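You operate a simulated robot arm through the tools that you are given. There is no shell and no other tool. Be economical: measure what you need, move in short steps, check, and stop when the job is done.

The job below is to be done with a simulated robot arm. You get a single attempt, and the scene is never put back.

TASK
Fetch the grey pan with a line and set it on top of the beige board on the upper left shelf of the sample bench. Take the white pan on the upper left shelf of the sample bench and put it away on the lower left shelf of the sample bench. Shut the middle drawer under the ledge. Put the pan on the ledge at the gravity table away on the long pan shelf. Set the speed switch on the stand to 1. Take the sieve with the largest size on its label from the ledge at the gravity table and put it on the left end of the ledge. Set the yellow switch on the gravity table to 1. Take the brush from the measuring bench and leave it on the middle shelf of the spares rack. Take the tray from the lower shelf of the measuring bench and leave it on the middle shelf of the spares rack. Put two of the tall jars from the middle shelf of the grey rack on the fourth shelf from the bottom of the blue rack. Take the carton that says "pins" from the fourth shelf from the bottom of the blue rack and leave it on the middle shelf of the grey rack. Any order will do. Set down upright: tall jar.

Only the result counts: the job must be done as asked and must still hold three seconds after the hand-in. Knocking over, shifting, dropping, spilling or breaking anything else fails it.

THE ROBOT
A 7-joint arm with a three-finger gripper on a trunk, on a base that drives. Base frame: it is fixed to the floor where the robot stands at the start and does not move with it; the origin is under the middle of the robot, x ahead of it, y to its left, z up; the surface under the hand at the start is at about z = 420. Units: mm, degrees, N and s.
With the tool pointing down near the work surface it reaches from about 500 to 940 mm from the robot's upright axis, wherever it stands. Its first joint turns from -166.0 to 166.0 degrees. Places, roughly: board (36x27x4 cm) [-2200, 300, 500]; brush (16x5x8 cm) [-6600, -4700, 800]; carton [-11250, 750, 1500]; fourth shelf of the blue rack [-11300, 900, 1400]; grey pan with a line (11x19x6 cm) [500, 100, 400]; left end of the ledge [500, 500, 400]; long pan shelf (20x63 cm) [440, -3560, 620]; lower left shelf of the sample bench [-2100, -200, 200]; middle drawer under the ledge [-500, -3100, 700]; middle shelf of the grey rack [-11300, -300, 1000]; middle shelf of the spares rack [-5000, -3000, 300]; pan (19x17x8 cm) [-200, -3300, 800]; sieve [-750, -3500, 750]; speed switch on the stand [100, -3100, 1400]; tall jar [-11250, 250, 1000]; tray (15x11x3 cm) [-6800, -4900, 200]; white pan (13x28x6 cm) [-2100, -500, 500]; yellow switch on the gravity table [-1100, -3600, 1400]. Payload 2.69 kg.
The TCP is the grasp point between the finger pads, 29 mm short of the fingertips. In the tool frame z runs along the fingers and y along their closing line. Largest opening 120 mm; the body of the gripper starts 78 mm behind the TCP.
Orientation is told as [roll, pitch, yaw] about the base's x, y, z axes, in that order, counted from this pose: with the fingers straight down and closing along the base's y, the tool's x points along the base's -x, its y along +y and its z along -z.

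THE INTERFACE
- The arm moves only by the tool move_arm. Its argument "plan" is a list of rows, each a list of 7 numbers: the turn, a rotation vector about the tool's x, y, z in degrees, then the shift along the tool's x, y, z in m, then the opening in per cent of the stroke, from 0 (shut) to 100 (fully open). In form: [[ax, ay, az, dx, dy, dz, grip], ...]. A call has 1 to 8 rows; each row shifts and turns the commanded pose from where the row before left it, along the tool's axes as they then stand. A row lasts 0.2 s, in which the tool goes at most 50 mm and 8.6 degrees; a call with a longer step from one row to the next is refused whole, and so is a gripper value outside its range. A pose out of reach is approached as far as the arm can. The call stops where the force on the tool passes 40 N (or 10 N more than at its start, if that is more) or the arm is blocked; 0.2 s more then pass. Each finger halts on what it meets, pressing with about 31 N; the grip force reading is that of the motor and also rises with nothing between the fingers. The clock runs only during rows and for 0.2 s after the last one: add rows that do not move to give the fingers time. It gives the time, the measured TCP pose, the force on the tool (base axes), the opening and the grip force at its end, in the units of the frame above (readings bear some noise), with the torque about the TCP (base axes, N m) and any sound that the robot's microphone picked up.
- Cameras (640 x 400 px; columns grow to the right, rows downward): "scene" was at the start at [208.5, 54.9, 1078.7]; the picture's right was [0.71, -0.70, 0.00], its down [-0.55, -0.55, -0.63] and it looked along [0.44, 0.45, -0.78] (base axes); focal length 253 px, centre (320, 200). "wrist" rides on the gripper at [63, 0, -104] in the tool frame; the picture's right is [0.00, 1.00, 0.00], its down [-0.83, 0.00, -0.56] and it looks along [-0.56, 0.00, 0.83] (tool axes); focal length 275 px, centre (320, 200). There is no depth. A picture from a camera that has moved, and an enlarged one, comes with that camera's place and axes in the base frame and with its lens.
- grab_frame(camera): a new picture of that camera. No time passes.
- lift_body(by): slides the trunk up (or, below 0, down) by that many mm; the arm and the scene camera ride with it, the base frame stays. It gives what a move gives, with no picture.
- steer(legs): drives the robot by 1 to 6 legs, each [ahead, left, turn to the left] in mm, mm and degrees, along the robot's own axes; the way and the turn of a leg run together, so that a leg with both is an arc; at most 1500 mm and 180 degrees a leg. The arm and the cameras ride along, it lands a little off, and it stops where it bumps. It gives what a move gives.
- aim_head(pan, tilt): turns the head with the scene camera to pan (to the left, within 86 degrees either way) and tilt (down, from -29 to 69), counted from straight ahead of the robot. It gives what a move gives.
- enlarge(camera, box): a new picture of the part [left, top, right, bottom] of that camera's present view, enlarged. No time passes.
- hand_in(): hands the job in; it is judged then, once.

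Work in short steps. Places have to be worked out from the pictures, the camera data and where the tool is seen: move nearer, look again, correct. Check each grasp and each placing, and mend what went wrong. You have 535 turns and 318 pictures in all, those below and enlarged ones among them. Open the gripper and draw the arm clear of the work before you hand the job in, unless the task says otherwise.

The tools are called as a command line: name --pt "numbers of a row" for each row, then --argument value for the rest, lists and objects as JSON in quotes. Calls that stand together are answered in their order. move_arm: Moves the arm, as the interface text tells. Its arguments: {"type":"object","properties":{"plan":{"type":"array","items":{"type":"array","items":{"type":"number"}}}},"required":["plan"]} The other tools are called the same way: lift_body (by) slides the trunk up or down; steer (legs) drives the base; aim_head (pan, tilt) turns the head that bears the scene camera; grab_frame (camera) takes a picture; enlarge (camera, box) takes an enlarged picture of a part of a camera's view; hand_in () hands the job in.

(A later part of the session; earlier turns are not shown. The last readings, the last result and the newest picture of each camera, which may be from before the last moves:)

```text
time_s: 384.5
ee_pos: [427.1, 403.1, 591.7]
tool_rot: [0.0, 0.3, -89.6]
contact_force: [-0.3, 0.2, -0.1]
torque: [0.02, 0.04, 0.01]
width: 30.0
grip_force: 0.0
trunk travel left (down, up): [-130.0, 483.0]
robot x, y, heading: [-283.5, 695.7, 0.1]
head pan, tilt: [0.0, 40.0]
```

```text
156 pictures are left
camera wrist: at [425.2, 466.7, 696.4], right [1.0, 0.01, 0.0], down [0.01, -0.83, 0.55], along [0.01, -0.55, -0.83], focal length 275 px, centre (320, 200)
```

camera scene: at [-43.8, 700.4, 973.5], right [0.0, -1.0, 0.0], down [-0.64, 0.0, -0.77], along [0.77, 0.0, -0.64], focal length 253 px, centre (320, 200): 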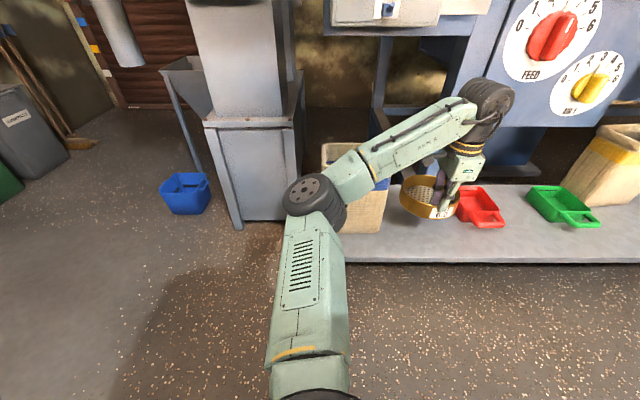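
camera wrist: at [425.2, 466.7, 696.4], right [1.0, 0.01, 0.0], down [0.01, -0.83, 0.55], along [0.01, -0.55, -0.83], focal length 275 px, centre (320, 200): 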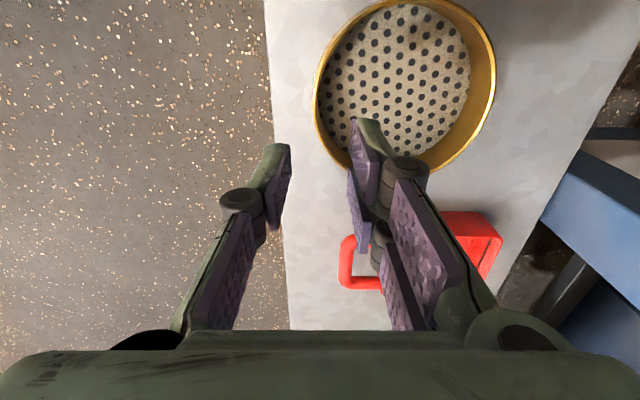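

Sieve placed. Raise, back off, and convert to the horizontal posture while heading south again.

lift_body --by 350

steer --legs '[[-500, 0, 0], [0, -1500, 0], [0, -1000, 0]]'

move_arm --pt "0 0 8.5 0 0 0 45" --pt "0 0 8.5 0 0 0 45" --pt "0 0 8.5 0 0 0 45" --pt "0 0 8.5 0 0 0 45" --pt "0 0 8.5 0 0 0 45" --pt "0 0 8.5 0 0 0 45" --pt "0 0 8.5 0 0 0 45" --pt "0 0 8.5 0 0 0 45"

move_arm --pt "0 0 8.5 0 0 0 45" --pt "0 0 8.5 0 0 0 45" --pt "0 0 5 0 0 0 45" --pt "0 8 0 0.03 0 0 45" --pt "0 8 0 0.03 0 0 45" --pt "0 8 0 0.03 0 0 45" --pt "0 8 0 0.03 0 0 45" --pt "0 8 0 0.03 0 0 45"

move_arm --pt "0 8 0 0.03 0 0 45" --pt "0 8 0 0.025 0 0.005 45" --pt "0 8 0 0.02 0 0.01 45" --pt "0 8 0 0.015 0 0.01 45" --pt "0 8 0 0.01 0 0.01 45" --pt "0 8 0 0 0 0.02 45" --pt "0 0 0 0 0 0.03 45" --pt "0 0 0 0 0 0 45"

steer --legs '[[0, 0, -90]]'

```text
time_s: 387.9
ee_pos: [425.3, 401.8, 942.0]
tool_rot: [0.0, 0.3, -89.6]
contact_force: [-0.2, 0.1, -0.3]
torque: [-0.01, 0.0, 0.03]
width: 30.2
grip_force: 0.1
trunk travel left (down, up): [-480.0, 133.0]
robot x, y, heading: [-285.2, 698.8, -0.2]
head pan, tilt: [0.0, 40.0]
```

```text
time_s: 410.0
ee_pos: [-87.1, -2117.5, 941.8]
tool_rot: [0.0, 0.3, -90.4]
contact_force: [0.4, 0.4, 0.2]
torque: [0.01, -0.04, -0.01]
width: 30.1
grip_force: 0.0
trunk travel left (down, up): [-480.0, 133.0]
robot x, y, heading: [-790.4, -1808.8, -0.8]
head pan, tilt: [0.0, 40.0]
```

```text
time_s: 411.8
ee_pos: [-86.7, -2117.3, 943.3]
tool_rot: [-0.3, 0.1, -158.5]
contact_force: [0.4, 0.3, -0.6]
torque: [0.04, 0.0, 0.0]
width: 54.0
grip_force: 0.2
trunk travel left (down, up): [-480.0, 133.0]
robot x, y, heading: [-791.2, -1815.1, -0.8]
head pan, tilt: [0.0, 40.0]
```

```text
time_s: 413.6
ee_pos: [55.2, -2117.8, 983.3]
tool_rot: [-0.5, 40.1, 179.4]
contact_force: [-0.4, -0.3, 0.2]
torque: [0.0, 0.02, -0.03]
width: 54.2
grip_force: 0.0
trunk travel left (down, up): [-480.0, 133.0]
robot x, y, heading: [-799.0, -1811.9, -0.9]
head pan, tilt: [0.0, 40.0]
```

```text
time_s: 415.4
ee_pos: [194.0, -2120.0, 1038.3]
tool_rot: [-8.2, 88.0, 171.4]
contact_force: [0.2, 0.2, -0.2]
torque: [0.01, 0.05, 0.02]
width: 54.0
grip_force: 0.0
trunk travel left (down, up): [-480.0, 133.0]
robot x, y, heading: [-795.2, -1813.6, -0.6]
head pan, tilt: [0.0, 40.0]
```

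```text
time_s: 419.7
ee_pos: [-1093.7, -2803.3, 1039.5]
tool_rot: [-8.1, 88.0, 82.2]
contact_force: [0.0, 0.5, 0.8]
torque: [0.02, -0.02, 0.01]
width: 53.8
grip_force: 0.1
trunk travel left (down, up): [-480.0, 133.0]
robot x, y, heading: [-795.8, -1812.3, -89.9]
head pan, tilt: [0.0, 40.0]
```

Now horizontal again. Next the yellow SHAKE switch near (−1065, −3600, 1370): raise trunk and hand.

lift_body --by 130

move_arm --pt "0 0 0 0.045 0 -0.01 45" --pt "0 0 0 0.045 0 -0.01 45" --pt "0 0 0 0.045 0 -0.01 45" --pt "0 0 0 0.04 0 -0.01 45" --pt "0 0 0 0.02 0 0 45" --pt "0 0 0 0 0 0 45"

grab_frame --camera "wrist"

aim_head --pan -10 --tilt 5

grab_frame --camera "scene"

```text
time_s: 421.3
ee_pos: [-1092.0, -2802.8, 1168.1]
tool_rot: [-8.1, 87.9, 82.0]
contact_force: [-0.1, -0.4, -0.3]
torque: [0.03, -0.01, -0.03]
width: 54.2
grip_force: 0.1
trunk travel left (down, up): [-610.0, 3.0]
robot x, y, heading: [-796.2, -1809.1, -90.2]
head pan, tilt: [0.0, 40.0]
```

```text
time_s: 422.7
ee_pos: [-1092.8, -2769.9, 1365.3]
tool_rot: [-7.9, 88.0, 82.2]
contact_force: [-0.3, -0.2, 0.4]
torque: [0.0, -0.02, 0.02]
width: 53.7
grip_force: 0.1
trunk travel left (down, up): [-610.0, 3.0]
robot x, y, heading: [-795.7, -1811.5, -90.1]
head pan, tilt: [0.0, 40.0]
```

```text
155 pictures are left
camera wrist: at [-1093.6, -2667.1, 1431.1], right [-1.0, 0.0, 0.0], down [0.0, 0.58, -0.81], along [0.0, -0.81, -0.58], focal length 275 px, centre (320, 200)
```

wrist: 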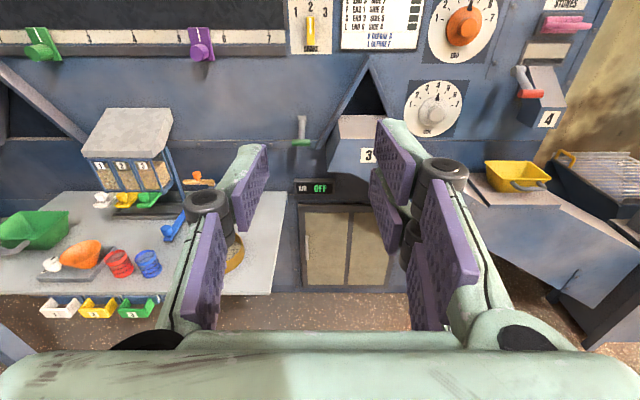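

```text
time_s: 423.7
ee_pos: [-1094.0, -2770.9, 1364.8]
tool_rot: [-8.0, 88.0, 82.1]
contact_force: [-0.4, -0.1, 0.6]
torque: [0.03, -0.02, 0.01]
width: 54.0
grip_force: 0.2
trunk travel left (down, up): [-610.0, 3.0]
robot x, y, heading: [-796.5, -1808.9, -90.2]
head pan, tilt: [-10.0, 5.0]
```

```text
154 pictures are left
camera scene: at [-810.9, -2057.7, 1410.2], right [-0.98, 0.18, 0.0], down [0.02, 0.09, -1.0], along [-0.18, -0.98, -0.09], focal length 253 px, centre (320, 200)
```

scene: 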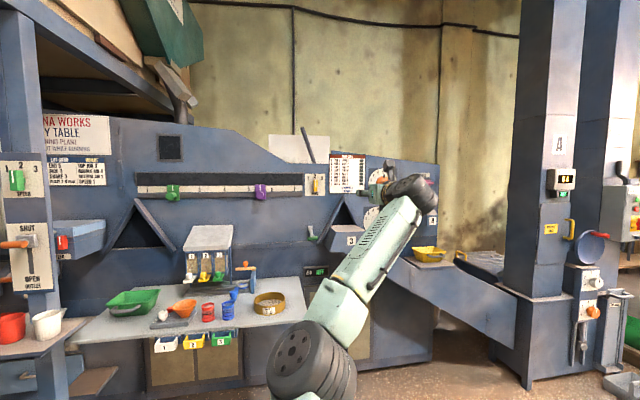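

enlarge --camera "wrist" --box '[270, 0, 350, 60]'

```text
6.67 times, centred on (310, 30) of wrist
camera zoom: at [-1093.7, -2667.1, 1430.9], right [-1.0, 0.0, 0.0], down [0.0, 0.58, -0.81], along [0.0, -0.81, -0.58], focal length 1835 px, centre (387, 1333)
```

zoom: 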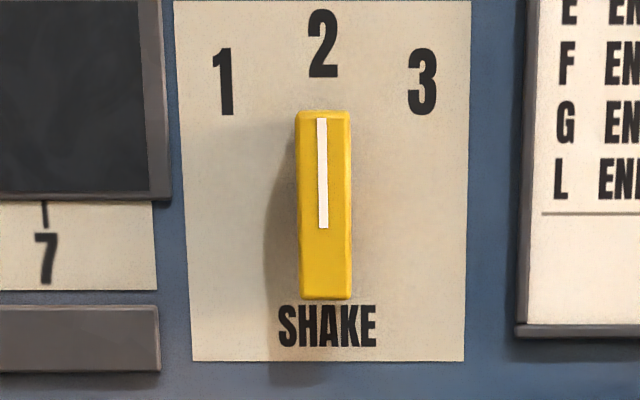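

Rotary bar; "1" is ~40° counter-clockwise. Approach: left 26, ahead 620.

steer --legs '[[620, 26, 0]]'

grab_frame --camera "wrist"

```text
time_s: 427.2
ee_pos: [-1060.8, -3389.8, 1364.1]
tool_rot: [-8.0, 87.9, 82.6]
contact_force: [-0.8, 0.2, 0.7]
torque: [0.0, 0.01, -0.01]
width: 53.9
grip_force: 0.1
trunk travel left (down, up): [-610.0, 3.0]
robot x, y, heading: [-767.1, -2427.7, -89.9]
head pan, tilt: [-10.0, 5.0]
```

```text
152 pictures are left
camera wrist: at [-1062.7, -3286.5, 1430.7], right [-1.0, -0.01, 0.0], down [0.0, 0.58, -0.81], along [0.01, -0.81, -0.58], focal length 275 px, centre (320, 200)
```

wrist: 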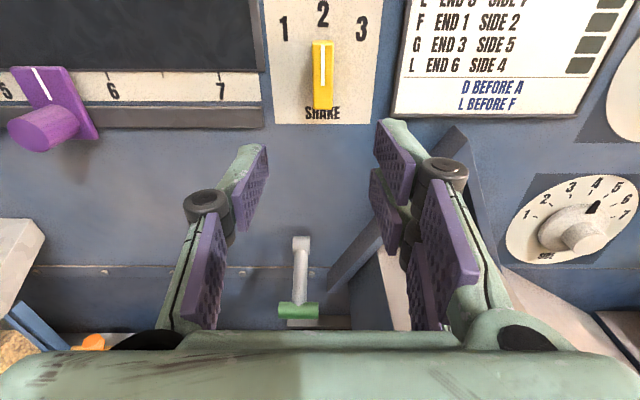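

Bar at about (−1064, −3630, 1363). Level the tool and drive 150 closer.

move_arm --pt "0 2 0 0 0.002 0 40" --pt "0 0 0 0 0 0 40"

steer --legs '[[150, 0, 0]]'

grab_frame --camera "wrist"

```text
time_s: 427.8
ee_pos: [-1062.4, -3388.4, 1365.4]
tool_rot: [-96.7, 89.8, -6.1]
contact_force: [0.3, 0.1, -0.2]
torque: [-0.03, -0.02, -0.02]
width: 48.1
grip_force: 0.2
trunk travel left (down, up): [-610.0, 3.0]
robot x, y, heading: [-766.8, -2431.2, -89.8]
head pan, tilt: [-10.0, 5.0]
```

```text
time_s: 429.2
ee_pos: [-1063.4, -3540.6, 1364.0]
tool_rot: [-80.2, 89.7, 10.2]
contact_force: [0.2, -0.1, 0.0]
torque: [-0.03, 0.01, 0.01]
width: 47.6
grip_force: 0.0
trunk travel left (down, up): [-610.0, 3.0]
robot x, y, heading: [-765.6, -2582.5, -89.6]
head pan, tilt: [-10.0, 5.0]
```

```text
151 pictures are left
camera wrist: at [-1064.1, -3435.4, 1426.3], right [-1.0, -0.01, 0.0], down [0.0, 0.56, -0.83], along [0.01, -0.83, -0.56], focal length 275 px, centre (320, 200)
```

wrist: 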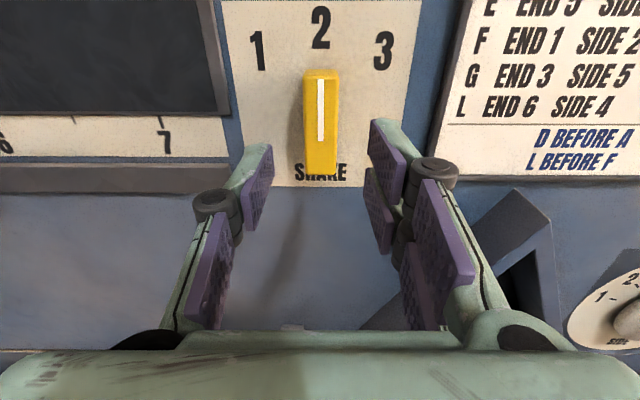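

move_arm --pt "0 0 0 0 0 0.02 40" --pt "0 0 0 0 0 0.02 40" --pt "0 0 0 0 0 0 40"

grab_frame --camera "wrist"

```text
time_s: 430.0
ee_pos: [-1062.7, -3580.3, 1364.0]
tool_rot: [-92.4, 89.7, -1.8]
contact_force: [0.0, -0.1, -0.2]
torque: [0.0, 0.02, -0.02]
width: 47.7
grip_force: 0.2
trunk travel left (down, up): [-610.0, 3.0]
robot x, y, heading: [-767.8, -2579.9, -89.7]
head pan, tilt: [-10.0, 5.0]
```

```text
150 pictures are left
camera wrist: at [-1064.1, -3474.7, 1427.3], right [-1.0, -0.01, 0.0], down [0.0, 0.56, -0.83], along [0.01, -0.83, -0.56], focal length 275 px, centre (320, 200)
```

wrist: 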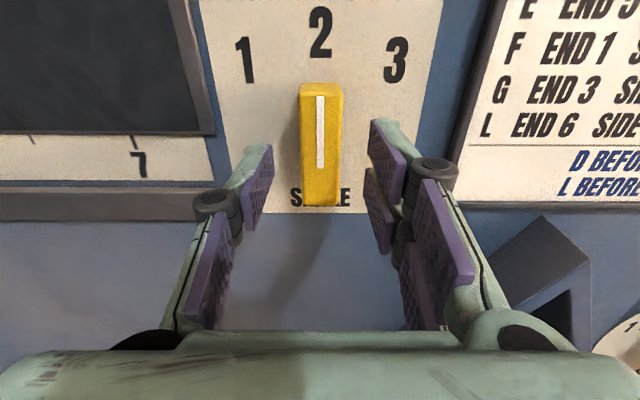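

move_arm --pt "0 0 0 0 0 0.01 40" --pt "0 0 0 0 0 0.01 40" --pt "0 0 0 0 0 0 20" --pt "0 0 0 0 0 0 5" --pt "0 0 0 0 0 0 5"

grab_frame --camera "wrist"

```text
time_s: 431.2
ee_pos: [-1063.2, -3599.3, 1365.4]
tool_rot: [-93.1, 89.7, -2.7]
contact_force: [-1.1, -2.9, 0.8]
torque: [-0.05, 0.0, 0.0]
width: 24.2
grip_force: 28.0
trunk travel left (down, up): [-610.0, 3.0]
robot x, y, heading: [-765.4, -2581.4, -89.9]
head pan, tilt: [-10.0, 5.0]
```

```text
149 pictures are left
camera wrist: at [-1064.2, -3494.4, 1427.9], right [-1.0, -0.01, 0.0], down [0.0, 0.56, -0.83], along [0.01, -0.83, -0.56], focal length 275 px, centre (320, 200)
```

wrist: 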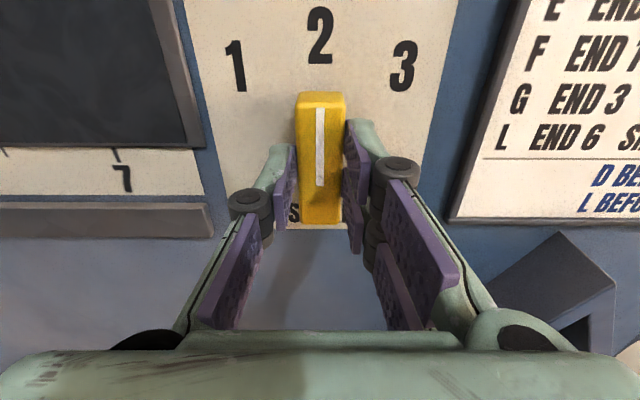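

Gripped coaxially. Rotate −40° (CCW) to 1.

move_arm --pt "0 0 -8 0 0 0 5" --pt "0 0 -8 0 0 0 5" --pt "0 0 -8 0 0 0 5" --pt "0 0 -8 0 0 0 5" --pt "0 0 -8 0 0 0 5" --pt "0 0 0 0 0 0 5"

grab_frame --camera "wrist"

```text
time_s: 432.6
ee_pos: [-1059.1, -3599.4, 1364.8]
tool_rot: [89.7, 50.1, -179.6]
contact_force: [12.1, 17.4, -11.5]
torque: [0.91, -0.01, -0.07]
width: 23.9
grip_force: 45.4
trunk travel left (down, up): [-610.0, 3.0]
robot x, y, heading: [-766.0, -2578.8, -89.8]
head pan, tilt: [-10.0, 5.0]
```

```text
148 pictures are left
camera wrist: at [-1020.6, -3494.1, 1412.3], right [-0.76, -0.01, 0.64], down [-0.54, 0.55, -0.63], along [-0.35, -0.83, -0.43], focal length 275 px, centre (320, 200)
```

wrist: 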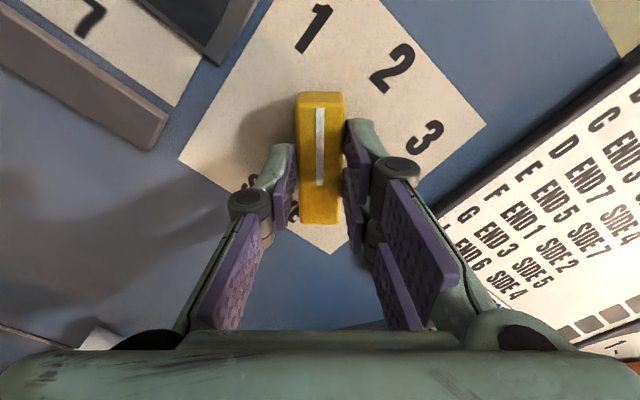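

Bar points to 1. Release, back off and look.

move_arm --pt "0 0 0 0 0 0 40" --pt "0 0 0 0 0 0 40" --pt "0 0 0 0 0 -0.03 40" --pt "0 0 0 0 0 -0.045 40" --pt "0 0 0 0 0 -0.045 40" --pt "0 0 0 0 0 0 40"

grab_frame --camera "wrist"

```text
time_s: 434.0
ee_pos: [-1061.7, -3478.7, 1366.1]
tool_rot: [89.9, 50.3, -179.6]
contact_force: [0.0, 0.5, 0.2]
torque: [0.0, 0.0, 0.02]
width: 48.1
grip_force: 0.0
trunk travel left (down, up): [-610.0, 3.0]
robot x, y, heading: [-765.0, -2581.0, -89.9]
head pan, tilt: [-10.0, 5.0]
```

```text
147 pictures are left
camera wrist: at [-1023.6, -3374.7, 1413.0], right [-0.77, -0.01, 0.64], down [-0.54, 0.55, -0.64], along [-0.35, -0.83, -0.43], focal length 275 px, centre (320, 200)
```

wrist: 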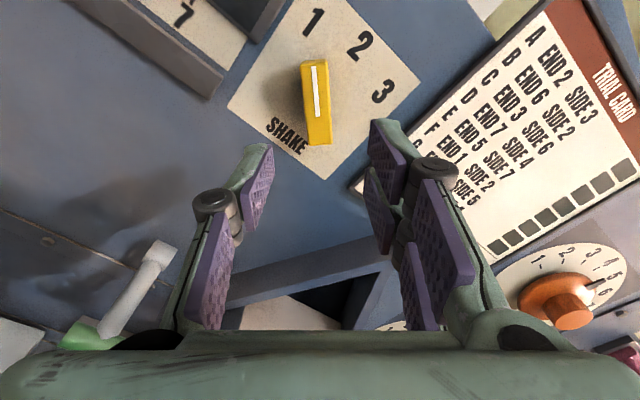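

Yellow switch at 1 (detent snapped). Undo the roll, back off, and prepare for the green SPEED switch with robot heading −70°.

steer --legs '[[-450, 0, 0]]'

move_arm --pt "0 0 8 0 0 0 40" --pt "0 0 8 0 0 0 40" --pt "0 0 8 0 0 0 40" --pt "0 0 8 0 0 0 40" --pt "0 0 8 0 0 0 40" --pt "-7 0 0 0 0 0 40" --pt "-7 0 0 0 0 0 40" --pt "-6 0 0 0 0 0 40"

steer --legs '[[0, 0, 20]]'

```text
time_s: 436.7
ee_pos: [-1066.4, -3030.5, 1366.1]
tool_rot: [90.1, 50.2, -179.7]
contact_force: [-0.2, -0.3, 0.2]
torque: [0.03, 0.02, -0.01]
width: 47.9
grip_force: 0.0
trunk travel left (down, up): [-610.0, 3.0]
robot x, y, heading: [-766.7, -2133.1, -90.2]
head pan, tilt: [-10.0, 5.0]
```

```text
time_s: 438.5
ee_pos: [-1064.9, -3030.7, 1366.4]
tool_rot: [-73.9, 89.8, -3.7]
contact_force: [-0.1, 0.3, -0.3]
torque: [-0.01, -0.02, -0.02]
width: 47.9
grip_force: 0.2
trunk travel left (down, up): [-610.0, 3.0]
robot x, y, heading: [-769.9, -2129.8, -90.1]
head pan, tilt: [-10.0, 5.0]
```

```text
time_s: 440.0
ee_pos: [-745.1, -3079.1, 1365.6]
tool_rot: [-69.5, 89.7, 20.6]
contact_force: [-0.3, 0.5, 0.4]
torque: [-0.01, 0.03, -0.01]
width: 48.0
grip_force: 0.1
trunk travel left (down, up): [-610.0, 3.0]
robot x, y, heading: [-769.6, -2131.4, -70.4]
head pan, tilt: [-10.0, 5.0]
```

steer --legs '[[-170, 61, 0], [276, 775, 0]]'

grab_frame --camera "wrist"

```text
time_s: 447.5
ee_pos: [71.4, -2898.6, 1366.3]
tool_rot: [-69.5, 89.8, 20.2]
contact_force: [0.0, 0.0, -0.2]
torque: [-0.02, 0.01, 0.02]
width: 47.9
grip_force: 0.0
trunk travel left (down, up): [-610.0, 3.0]
robot x, y, heading: [55.2, -1954.5, -70.4]
head pan, tilt: [-10.0, 5.0]
```

```text
146 pictures are left
camera wrist: at [71.5, -2793.5, 1428.3], right [-1.0, 0.0, 0.0], down [0.0, 0.56, -0.83], along [0.0, -0.83, -0.56], focal length 275 px, centre (320, 200)
```

wrist: 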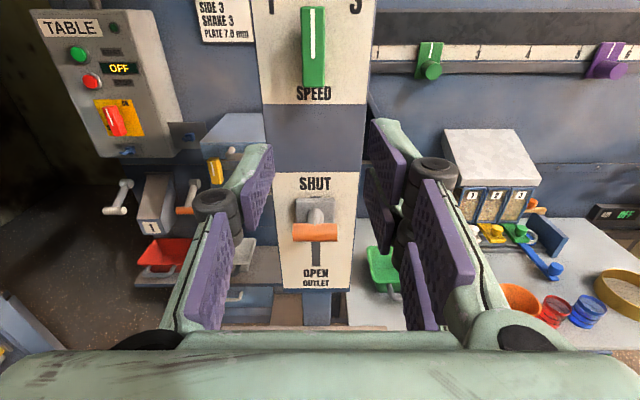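

Green bar at about (79, −3130, 1398). Raise 32, shift x +8, and move closer 150.

move_arm --pt "0 0 0 0.032 -0.008 0 40" --pt "0 0 0 0 0 0 40"

steer --legs '[[132, -47, 0]]'

grab_frame --camera "wrist"

```text
time_s: 448.1
ee_pos: [79.6, -2899.0, 1396.9]
tool_rot: [-65.9, 89.7, 23.9]
contact_force: [0.0, -0.1, -0.2]
torque: [0.0, -0.01, 0.04]
width: 47.9
grip_force: 0.1
trunk travel left (down, up): [-610.0, 3.0]
robot x, y, heading: [55.1, -1952.1, -70.7]
head pan, tilt: [-10.0, 5.0]
```

```text
time_s: 449.4
ee_pos: [81.7, -3038.8, 1395.8]
tool_rot: [-59.6, 89.7, 30.3]
contact_force: [0.2, -0.3, 0.0]
torque: [0.02, 0.01, -0.02]
width: 48.2
grip_force: 0.0
trunk travel left (down, up): [-610.0, 3.0]
robot x, y, heading: [54.5, -2092.4, -70.5]
head pan, tilt: [-10.0, 5.0]
```

```text
145 pictures are left
camera wrist: at [81.1, -2933.1, 1459.0], right [-1.0, 0.0, 0.0], down [0.0, 0.56, -0.83], along [0.0, -0.83, -0.56], focal length 275 px, centre (320, 200)
```

wrist: 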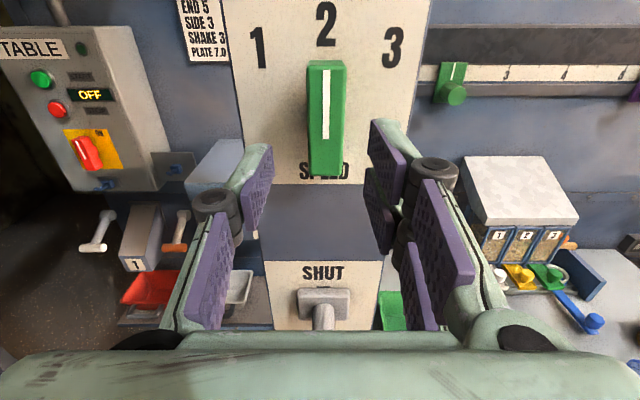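

move_arm --pt "0 0 0 0 0.005 0.025 40" --pt "0 0 0 0 0 0.025 40" --pt "0 0 0 0 0 0 40"

grab_frame --camera "wrist"

```text
time_s: 450.2
ee_pos: [74.1, -3086.6, 1398.8]
tool_rot: [-71.2, 89.7, 18.6]
contact_force: [1.0, 0.5, 0.2]
torque: [-0.02, 0.01, 0.0]
width: 48.0
grip_force: 0.1
trunk travel left (down, up): [-610.0, 3.0]
robot x, y, heading: [48.0, -2091.1, -70.3]
head pan, tilt: [-10.0, 5.0]
```

```text
144 pictures are left
camera wrist: at [74.4, -2981.7, 1460.2], right [-1.0, 0.0, 0.0], down [0.0, 0.56, -0.83], along [0.0, -0.83, -0.56], focal length 275 px, centre (320, 200)
```

wrist: 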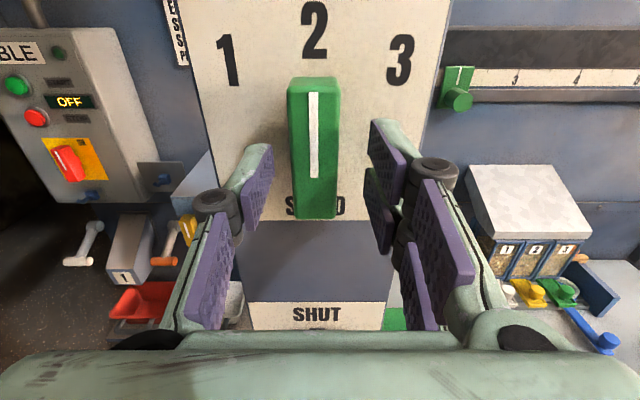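

move_arm --pt "0 0 0 0 -0.004 0.009 40" --pt "0 0 0 0 0 0.009 40" --pt "0 0 0 0 0 0 20" --pt "0 0 0 0 0 0 5" --pt "0 0 0 0 0 0 5"

grab_frame --camera "wrist"

```text
time_s: 451.4
ee_pos: [77.3, -3103.6, 1397.4]
tool_rot: [-72.0, 89.7, 17.9]
contact_force: [-4.2, -0.9, -0.8]
torque: [0.05, 0.01, -0.19]
width: 24.0
grip_force: 27.5
trunk travel left (down, up): [-610.0, 3.0]
robot x, y, heading: [51.6, -2090.6, -70.5]
head pan, tilt: [-10.0, 5.0]
```

```text
143 pictures are left
camera wrist: at [77.5, -2999.6, 1460.4], right [-1.0, 0.0, 0.0], down [0.0, 0.56, -0.83], along [0.0, -0.83, -0.56], focal length 275 px, centre (320, 200)
```

wrist: 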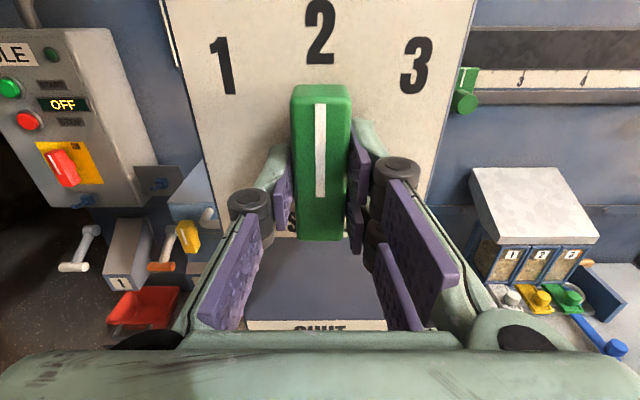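

Gripped. Rotate −42° CCW to 1, then release and back off.

move_arm --pt "0 0 -8.4 0 0 0 5" --pt "0 0 -8.4 0 0 0 5" --pt "0 0 -8.4 0 0 0 5" --pt "0 0 -8.4 0 0 0 5" --pt "0 0 -8.4 0 0 0 5" --pt "0 0 0 0 0 0 5"

move_arm --pt "0 0 0 0 0 0 40" --pt "0 0 0 0 0 0 40" --pt "0 0 0 0 0 -0.03 40" --pt "0 0 0 0 0 -0.045 40" --pt "0 0 0 0 0 -0.045 40" --pt "0 0 0 0 0 0 40"

grab_frame --camera "wrist"

```text
time_s: 452.8
ee_pos: [75.8, -3105.0, 1397.9]
tool_rot: [90.1, 48.3, 179.7]
contact_force: [-15.2, -4.2, 6.8]
torque: [-0.21, 0.06, -0.45]
width: 23.8
grip_force: 44.4
trunk travel left (down, up): [-610.0, 3.0]
robot x, y, heading: [52.5, -2088.0, -70.4]
head pan, tilt: [-10.0, 5.0]
```

```text
time_s: 454.2
ee_pos: [81.0, -2981.7, 1395.0]
tool_rot: [89.7, 48.4, 179.7]
contact_force: [0.6, 0.0, -0.1]
torque: [-0.01, 0.0, 0.02]
width: 47.8
grip_force: 0.1
trunk travel left (down, up): [-610.0, 3.0]
robot x, y, heading: [52.5, -2091.1, -70.4]
head pan, tilt: [-10.0, 5.0]
```

```text
142 pictures are left
camera wrist: at [122.5, -2877.7, 1441.8], right [-0.74, 0.0, 0.67], down [-0.56, 0.56, -0.62], along [-0.37, -0.83, -0.42], focal length 275 px, centre (320, 200)
```

wrist: 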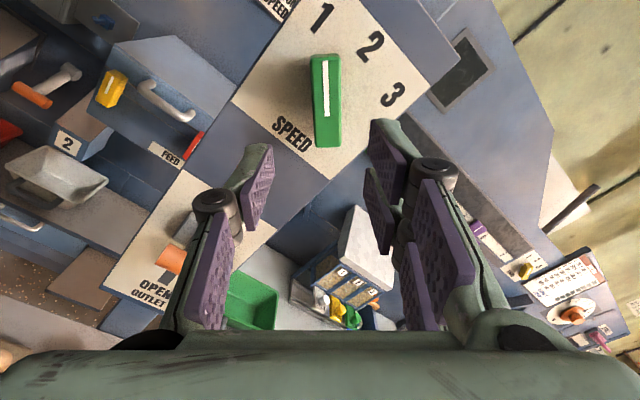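

SPEED is at 1. Now prepare the bar grasp: roll to −90° total (closing vertical, camera on the +x side), back off and lower.

steer --legs '[[-236, 84, 0]]'

move_arm --pt "0 0 -8 0 0 0 40" --pt "0 0 -8 0 0 0 40" --pt "0 0 -8 0 0 0 40" --pt "0 0 -8 0 0 0 40" --pt "0 0 -8 0 0 0 40" --pt "0 0 -8.2 0 0 0 40" --pt "0 0 0 0 0 0 40"

lift_body --by -550

aim_head --pan -20 --tilt 30

grab_frame --camera "scene"

```text
time_s: 456.1
ee_pos: [82.0, -2730.1, 1396.7]
tool_rot: [89.9, 48.3, 179.9]
contact_force: [-0.3, 0.8, -0.2]
torque: [0.02, -0.01, 0.02]
width: 48.1
grip_force: 0.0
trunk travel left (down, up): [-610.0, 3.0]
robot x, y, heading: [51.3, -1835.6, -70.2]
head pan, tilt: [-10.0, 5.0]
```

```text
time_s: 457.6
ee_pos: [82.3, -2730.9, 1395.7]
tool_rot: [89.9, 0.1, -180.0]
contact_force: [-0.4, 0.2, -0.2]
torque: [-0.02, -0.01, 0.02]
width: 47.9
grip_force: 0.0
trunk travel left (down, up): [-610.0, 3.0]
robot x, y, heading: [49.9, -1838.5, -70.4]
head pan, tilt: [-10.0, 5.0]
```

```text
refused: -550 is not a number from -400 to 400
```

```text
time_s: 458.5
ee_pos: [81.8, -2731.6, 1396.1]
tool_rot: [89.9, 0.1, 180.0]
contact_force: [0.1, 0.2, -0.4]
torque: [-0.02, -0.02, 0.01]
width: 47.7
grip_force: 0.1
trunk travel left (down, up): [-610.0, 3.0]
robot x, y, heading: [49.9, -1836.7, -70.2]
head pan, tilt: [-20.0, 30.0]
```

```text
141 pictures are left
camera scene: at [103.5, -2074.5, 1369.9], right [-1.0, 0.0, 0.0], down [0.0, 0.5, -0.87], along [0.0, -0.87, -0.5], focal length 253 px, centre (320, 200)
```

scene: 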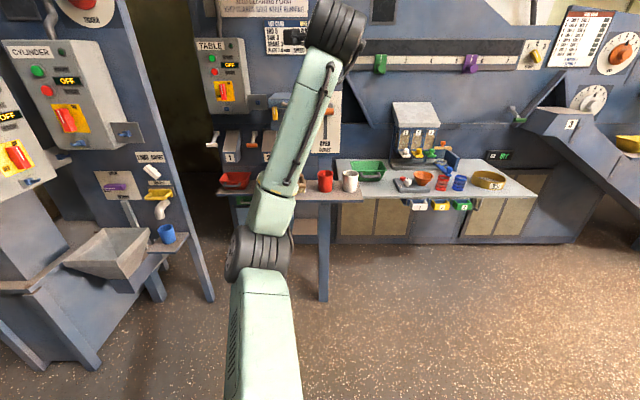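

Lower the trunk 400, then the arm 150.

lift_body --by -300

move_arm --pt "0 0 0 0 -0.045 0 40" --pt "0 0 0 0 -0.045 0 40" --pt "0 0 0 0 -0.045 0 40" --pt "0 0 0 0 -0.045 0 40" --pt "0 0 0 0 -0.045 0 40" --pt "0 0 0 0 -0.035 0 40" --pt "0 0 0 0 0 0 40"

grab_frame --camera "scene"

grab_frame --camera "wrist"

```text
time_s: 461.5
ee_pos: [82.1, -2731.4, 1096.9]
tool_rot: [89.9, 0.1, 180.0]
contact_force: [0.0, 0.0, 0.0]
torque: [-0.01, 0.01, 0.01]
width: 47.7
grip_force: 0.1
trunk travel left (down, up): [-310.0, 303.0]
robot x, y, heading: [51.3, -1839.1, -70.3]
head pan, tilt: [-20.0, 30.0]
```

```text
time_s: 463.1
ee_pos: [82.5, -2729.8, 835.3]
tool_rot: [90.0, 0.1, 180.0]
contact_force: [-0.2, 0.4, 0.5]
torque: [-0.01, -0.03, -0.03]
width: 47.9
grip_force: 0.0
trunk travel left (down, up): [-310.0, 303.0]
robot x, y, heading: [53.1, -1836.4, -70.3]
head pan, tilt: [-20.0, 30.0]
```

```text
140 pictures are left
camera scene: at [103.5, -2074.5, 1069.8], right [-1.0, 0.0, 0.0], down [0.0, 0.5, -0.87], along [0.0, -0.87, -0.5], focal length 253 px, centre (320, 200)
```

scene: 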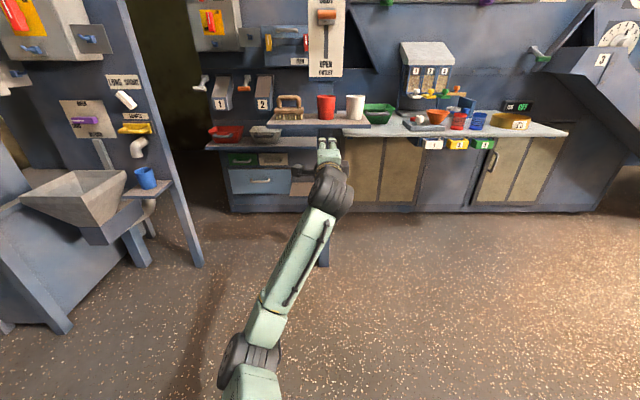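

```text
139 pictures are left
camera wrist: at [144.8, -2625.0, 835.3], right [0.0, 0.0, 1.0], down [-0.83, 0.56, 0.0], along [-0.56, -0.83, 0.0], focal length 275 px, centre (320, 200)
```

wrist: 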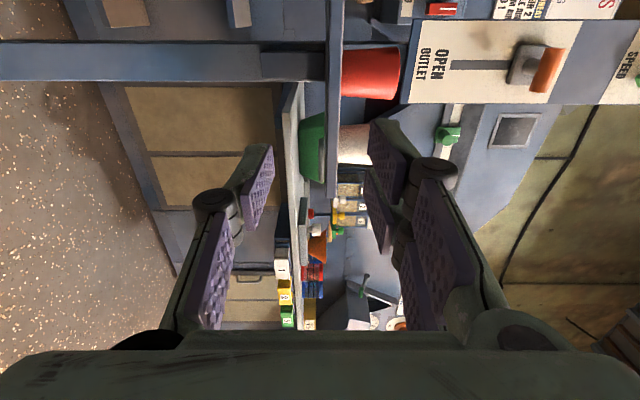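

Now move right 262, then forward 300 toward the pan's bar.

steer --legs '[[-90, -250, 0], [270, -97, 0]]'

grab_frame --camera "wrist"

grab_frame --camera "scene"

```text
time_s: 467.2
ee_pos: [-176.4, -3010.8, 836.8]
tool_rot: [89.8, 0.1, -180.0]
contact_force: [-0.4, 0.2, 0.7]
torque: [-0.03, -0.01, -0.02]
width: 47.9
grip_force: 0.1
trunk travel left (down, up): [-310.0, 303.0]
robot x, y, heading: [-208.5, -2120.6, -70.4]
head pan, tilt: [-20.0, 30.0]
```

```text
138 pictures are left
camera wrist: at [-114.3, -2906.8, 835.8], right [0.0, 0.0, 1.0], down [-0.83, 0.56, 0.0], along [-0.56, -0.83, 0.0], focal length 275 px, centre (320, 200)
```

wrist: 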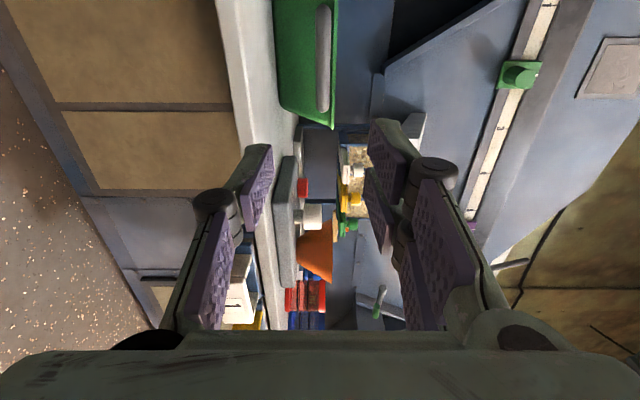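

```text
137 pictures are left
camera scene: at [-155.9, -2356.2, 1069.9], right [-1.0, 0.0, 0.0], down [0.0, 0.5, -0.87], along [0.0, -0.87, -0.5], focal length 253 px, centre (320, 200)
```

scene: 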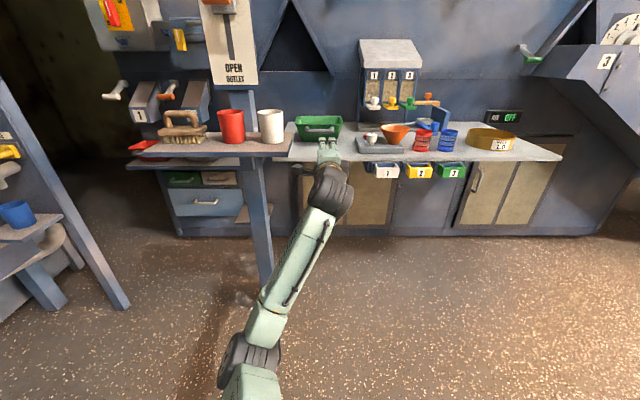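

Bar center z≈840. Pitch 6° nose-down for clearance, raise 4, advance 150.

move_arm --pt "6 0 0 0 0.004 0 35" --pt "0 0 0 0 0 0 35"

steer --legs '[[141, -51, 0]]'

grab_frame --camera "wrist"

```text
time_s: 467.8
ee_pos: [-177.5, -3012.0, 840.7]
tool_rot: [84.0, 0.0, -180.0]
contact_force: [-0.8, -0.2, 0.6]
torque: [-0.04, -0.04, 0.0]
width: 42.1
grip_force: 0.1
trunk travel left (down, up): [-310.0, 303.0]
robot x, y, heading: [-207.0, -2122.3, -70.4]
head pan, tilt: [-20.0, 30.0]
```

```text
time_s: 469.2
ee_pos: [-177.1, -3159.1, 841.6]
tool_rot: [83.9, 0.1, 180.1]
contact_force: [-0.2, 0.5, 0.6]
torque: [0.0, 0.0, 0.01]
width: 42.0
grip_force: 0.0
trunk travel left (down, up): [-310.0, 303.0]
robot x, y, heading: [-206.2, -2266.2, -70.2]
head pan, tilt: [-20.0, 30.0]
```

```text
136 pictures are left
camera wrist: at [-115.7, -3054.7, 851.1], right [0.0, -0.11, 0.99], down [-0.83, 0.55, 0.06], along [-0.56, -0.83, -0.09], focal length 275 px, centre (320, 200)
```

wrist: 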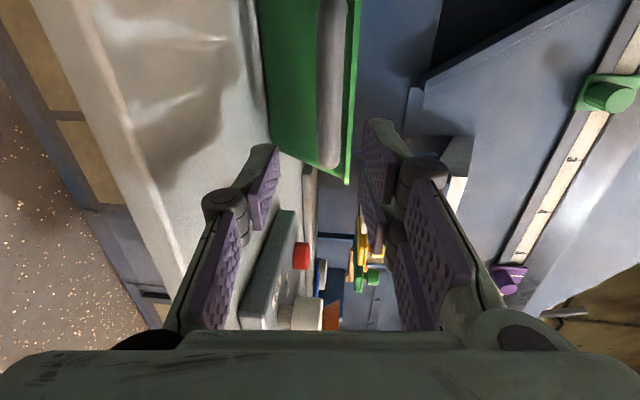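

steer --legs '[[58, -21, 0]]'

grab_frame --camera "wrist"

```text
time_s: 470.1
ee_pos: [-178.5, -3220.1, 841.4]
tool_rot: [84.0, 0.1, 180.0]
contact_force: [-0.2, 0.3, 0.6]
torque: [0.02, 0.01, -0.02]
width: 42.2
grip_force: 0.0
trunk travel left (down, up): [-310.0, 303.0]
robot x, y, heading: [-209.0, -2328.2, -70.3]
head pan, tilt: [-20.0, 30.0]
```

```text
135 pictures are left
camera wrist: at [-115.9, -3116.2, 851.1], right [0.0, -0.11, 0.99], down [-0.83, 0.55, 0.06], along [-0.56, -0.83, -0.09], focal length 275 px, centre (320, 200)
```

wrist: 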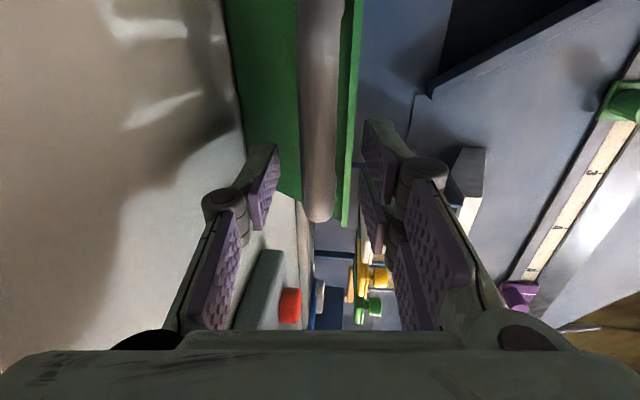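

Bar is centered between the fingers. Close.

move_arm --pt "0 0 0 0 0 0 20" --pt "0 0 0 0 0 0 5" --pt "0 0 0 0 0 0 0" --pt "0 0 0 0 0 0 0"

lift_body --by 15

grab_frame --camera "wrist"

enlarge --camera "scene" --box '[240, 60, 400, 160]'

```text
time_s: 471.1
ee_pos: [-178.9, -3219.5, 842.7]
tool_rot: [84.0, 0.1, 179.9]
contact_force: [-2.6, -0.4, 3.2]
torque: [-0.55, 0.36, -0.16]
width: 15.9
grip_force: 30.9
trunk travel left (down, up): [-310.0, 303.0]
robot x, y, heading: [-210.1, -2328.9, -70.3]
head pan, tilt: [-20.0, 30.0]
```

```text
time_s: 471.8
ee_pos: [-177.5, -3220.3, 855.7]
tool_rot: [83.9, 0.1, -180.0]
contact_force: [0.0, 0.6, -2.1]
torque: [0.04, 0.04, 0.0]
width: 14.8
grip_force: 30.8
trunk travel left (down, up): [-325.0, 288.0]
robot x, y, heading: [-212.3, -2328.0, -70.4]
head pan, tilt: [-20.0, 30.0]
```

```text
134 pictures are left
camera wrist: at [-115.7, -3116.4, 865.7], right [0.0, -0.11, 0.99], down [-0.83, 0.55, 0.06], along [-0.56, -0.83, -0.09], focal length 275 px, centre (320, 200)
```

wrist: 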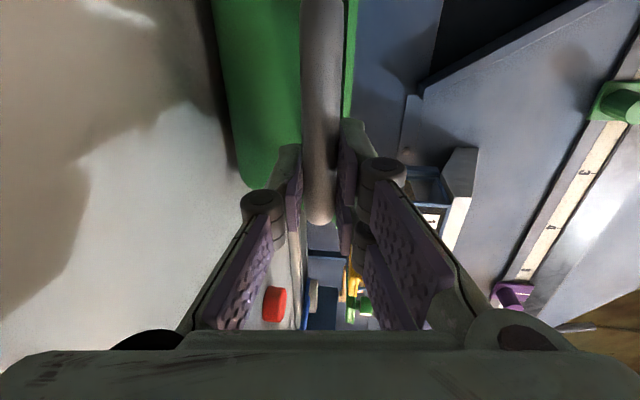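

```text
4.00 times, centred on (320, 110) of scene
camera zoom: at [-157.2, -2565.2, 1084.8], right [-1.0, 0.0, 0.0], down [0.0, 0.5, -0.87], along [0.0, -0.87, -0.5], focal length 1012 px, centre (320, 560)
```

zoom: 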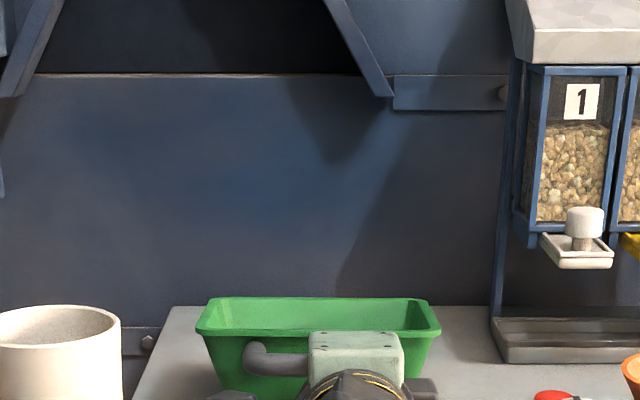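

lift_body --by 35

grab_frame --camera "wrist"

enlarge --camera "scene" --box '[240, 60, 400, 160]'

```text
time_s: 472.6
ee_pos: [-179.1, -3220.4, 889.9]
tool_rot: [83.9, 0.1, 179.9]
contact_force: [-0.7, 0.1, -2.0]
torque: [0.19, 0.04, 0.04]
width: 14.7
grip_force: 30.6
trunk travel left (down, up): [-360.0, 253.0]
robot x, y, heading: [-207.0, -2329.4, -70.5]
head pan, tilt: [-20.0, 30.0]
```

```text
132 pictures are left
camera wrist: at [-115.9, -3116.5, 900.7], right [0.0, -0.11, 0.99], down [-0.83, 0.55, 0.06], along [-0.56, -0.83, -0.09], focal length 275 px, centre (320, 200)
```

wrist: 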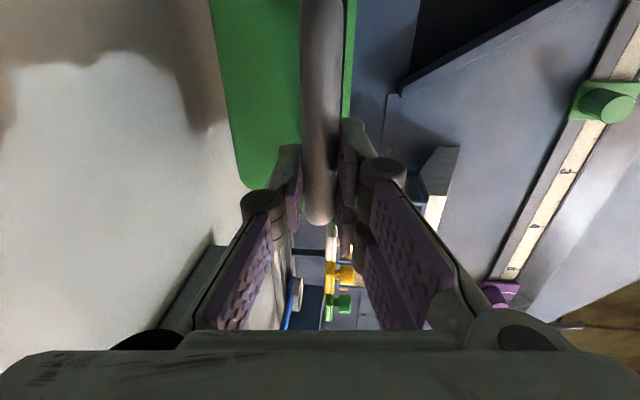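

```text
4.00 times, centred on (320, 110) of scene
camera zoom: at [-157.3, -2565.4, 1119.7], right [-1.0, 0.0, 0.0], down [0.0, 0.5, -0.87], along [0.0, -0.87, -0.5], focal length 1012 px, centre (320, 560)
```

zoom: 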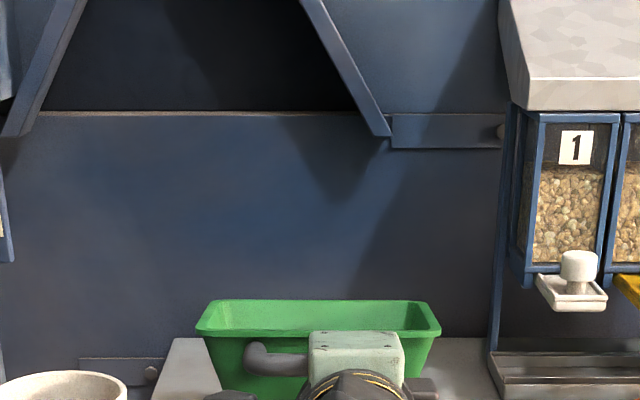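

Held level. Raise 60, shift right 40, then back out 430.

lift_body --by 60

steer --legs '[[-15, -42, 0], [-404, 145, 0]]'

grab_frame --camera "scene"

```text
time_s: 473.6
ee_pos: [-178.9, -3220.3, 952.5]
tool_rot: [83.9, 0.1, 180.0]
contact_force: [0.0, 0.7, -2.9]
torque: [0.2, 0.06, -0.02]
width: 14.8
grip_force: 30.9
trunk travel left (down, up): [-420.0, 193.0]
robot x, y, heading: [-206.7, -2330.0, -70.2]
head pan, tilt: [-20.0, 30.0]
```

```text
time_s: 476.8
ee_pos: [-218.2, -2785.0, 951.0]
tool_rot: [83.9, 0.0, -179.7]
contact_force: [-0.2, 0.2, -2.8]
torque: [0.22, 0.03, 0.03]
width: 14.8
grip_force: 30.7
trunk travel left (down, up): [-420.0, 193.0]
robot x, y, heading: [-248.3, -1893.3, -70.2]
head pan, tilt: [-20.0, 30.0]
```

```text
130 pictures are left
camera scene: at [-199.5, -2128.7, 1179.8], right [-1.0, 0.0, 0.0], down [0.0, 0.5, -0.87], along [0.0, -0.87, -0.5], focal length 253 px, centre (320, 200)
```

scene: 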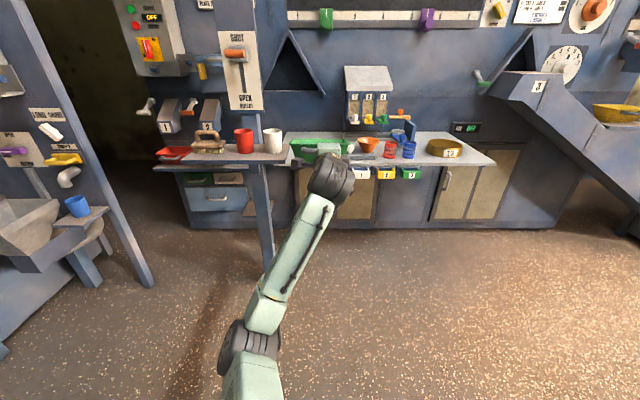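

Lower to z≈700, and rework geometry: turn robot +15° with tool compensation −15°.

lift_body --by -250

move_arm --pt "0 -7.5 0 0 0 0 0" --pt "0 -7.5 0 0 0 0 0" --pt "0 0 0 0 0 0 0"

steer --legs '[[0, 0, 15]]'

grab_frame --camera "scene"

```text
time_s: 479.4
ee_pos: [-219.8, -2785.0, 701.1]
tool_rot: [83.8, 0.1, -179.8]
contact_force: [-0.2, -0.5, -1.7]
torque: [0.22, 0.02, 0.0]
width: 14.8
grip_force: 30.9
trunk travel left (down, up): [-170.0, 443.0]
robot x, y, heading: [-252.5, -1894.1, -69.7]
head pan, tilt: [-20.0, 30.0]
```

```text
time_s: 480.2
ee_pos: [-219.3, -2785.2, 701.0]
tool_rot: [84.1, -1.5, 165.2]
contact_force: [0.1, 0.6, -2.1]
torque: [0.22, -0.03, -0.05]
width: 14.4
grip_force: 30.8
trunk travel left (down, up): [-170.0, 443.0]
robot x, y, heading: [-250.1, -1891.0, -70.2]
head pan, tilt: [-20.0, 30.0]
```

```text
time_s: 481.5
ee_pos: [14.5, -2744.9, 700.0]
tool_rot: [84.0, -1.4, -179.6]
contact_force: [0.0, 0.3, -2.6]
torque: [0.2, 0.03, -0.02]
width: 14.8
grip_force: 30.9
trunk travel left (down, up): [-170.0, 443.0]
robot x, y, heading: [-251.6, -1889.0, -55.1]
head pan, tilt: [-20.0, 30.0]
```

```text
129 pictures are left
camera scene: at [-139.1, -2106.5, 929.8], right [-0.97, -0.26, 0.0], down [-0.13, 0.48, -0.87], along [0.23, -0.84, -0.5], focal length 253 px, centre (320, 200)
```

scene: 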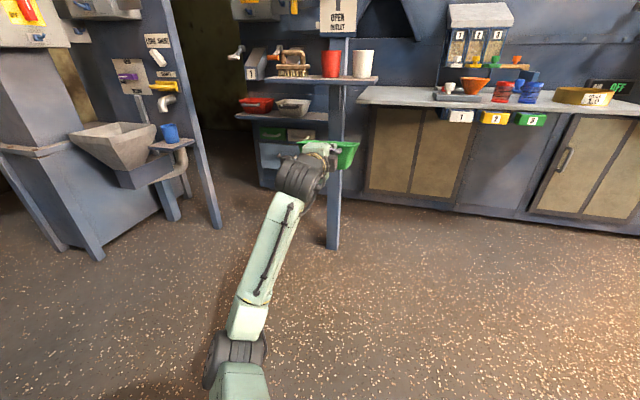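

enlarge --camera "scene" --box '[220, 40, 380, 160]'

```text
3.33 times, centred on (300, 100) of scene
camera zoom: at [-139.1, -2106.5, 929.8], right [-0.97, -0.26, 0.0], down [-0.13, 0.48, -0.87], along [0.23, -0.84, -0.5], focal length 843 px, centre (387, 533)
```

zoom: 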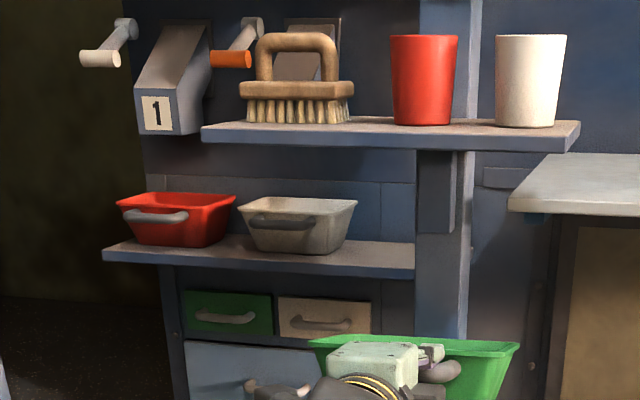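

Slot measured: shelf z≈622, front y≈−3465; aim for pan center x≈200. Pass the post at TCP x≈225 first.

steer --legs '[[165, 141, 0]]'

grab_frame --camera "scene"

grab_frame --camera "wrist"

```text
time_s: 483.2
ee_pos: [222.0, -2795.8, 700.3]
tool_rot: [84.1, -1.5, -179.4]
contact_force: [-0.1, 0.0, -1.7]
torque: [0.19, 0.06, 0.0]
width: 14.7
grip_force: 31.1
trunk travel left (down, up): [-170.0, 443.0]
robot x, y, heading: [-46.6, -1944.1, -54.6]
head pan, tilt: [-20.0, 30.0]
```

```text
127 pictures are left
camera scene: at [67.1, -2158.7, 929.8], right [-0.96, -0.26, 0.0], down [-0.13, 0.48, -0.87], along [0.23, -0.84, -0.5], focal length 253 px, centre (320, 200)
```

scene: 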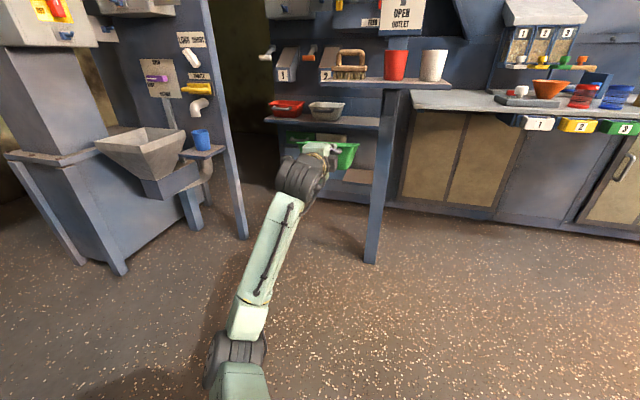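

```text
126 pictures are left
camera wrist: at [283.5, -2691.1, 708.5], right [0.03, -0.1, 0.99], down [-0.83, 0.54, 0.08], along [-0.55, -0.83, -0.07], focal length 275 px, centre (320, 200)
```

wrist: 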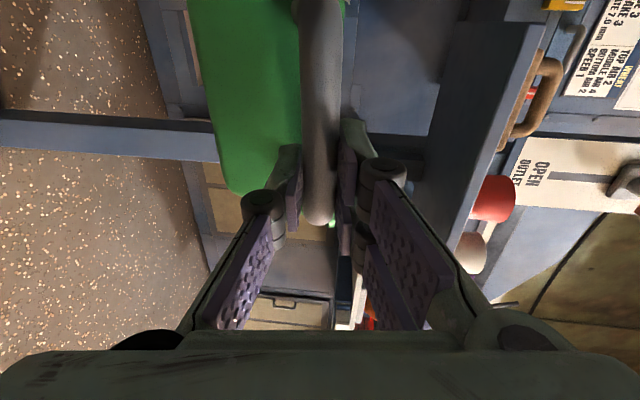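

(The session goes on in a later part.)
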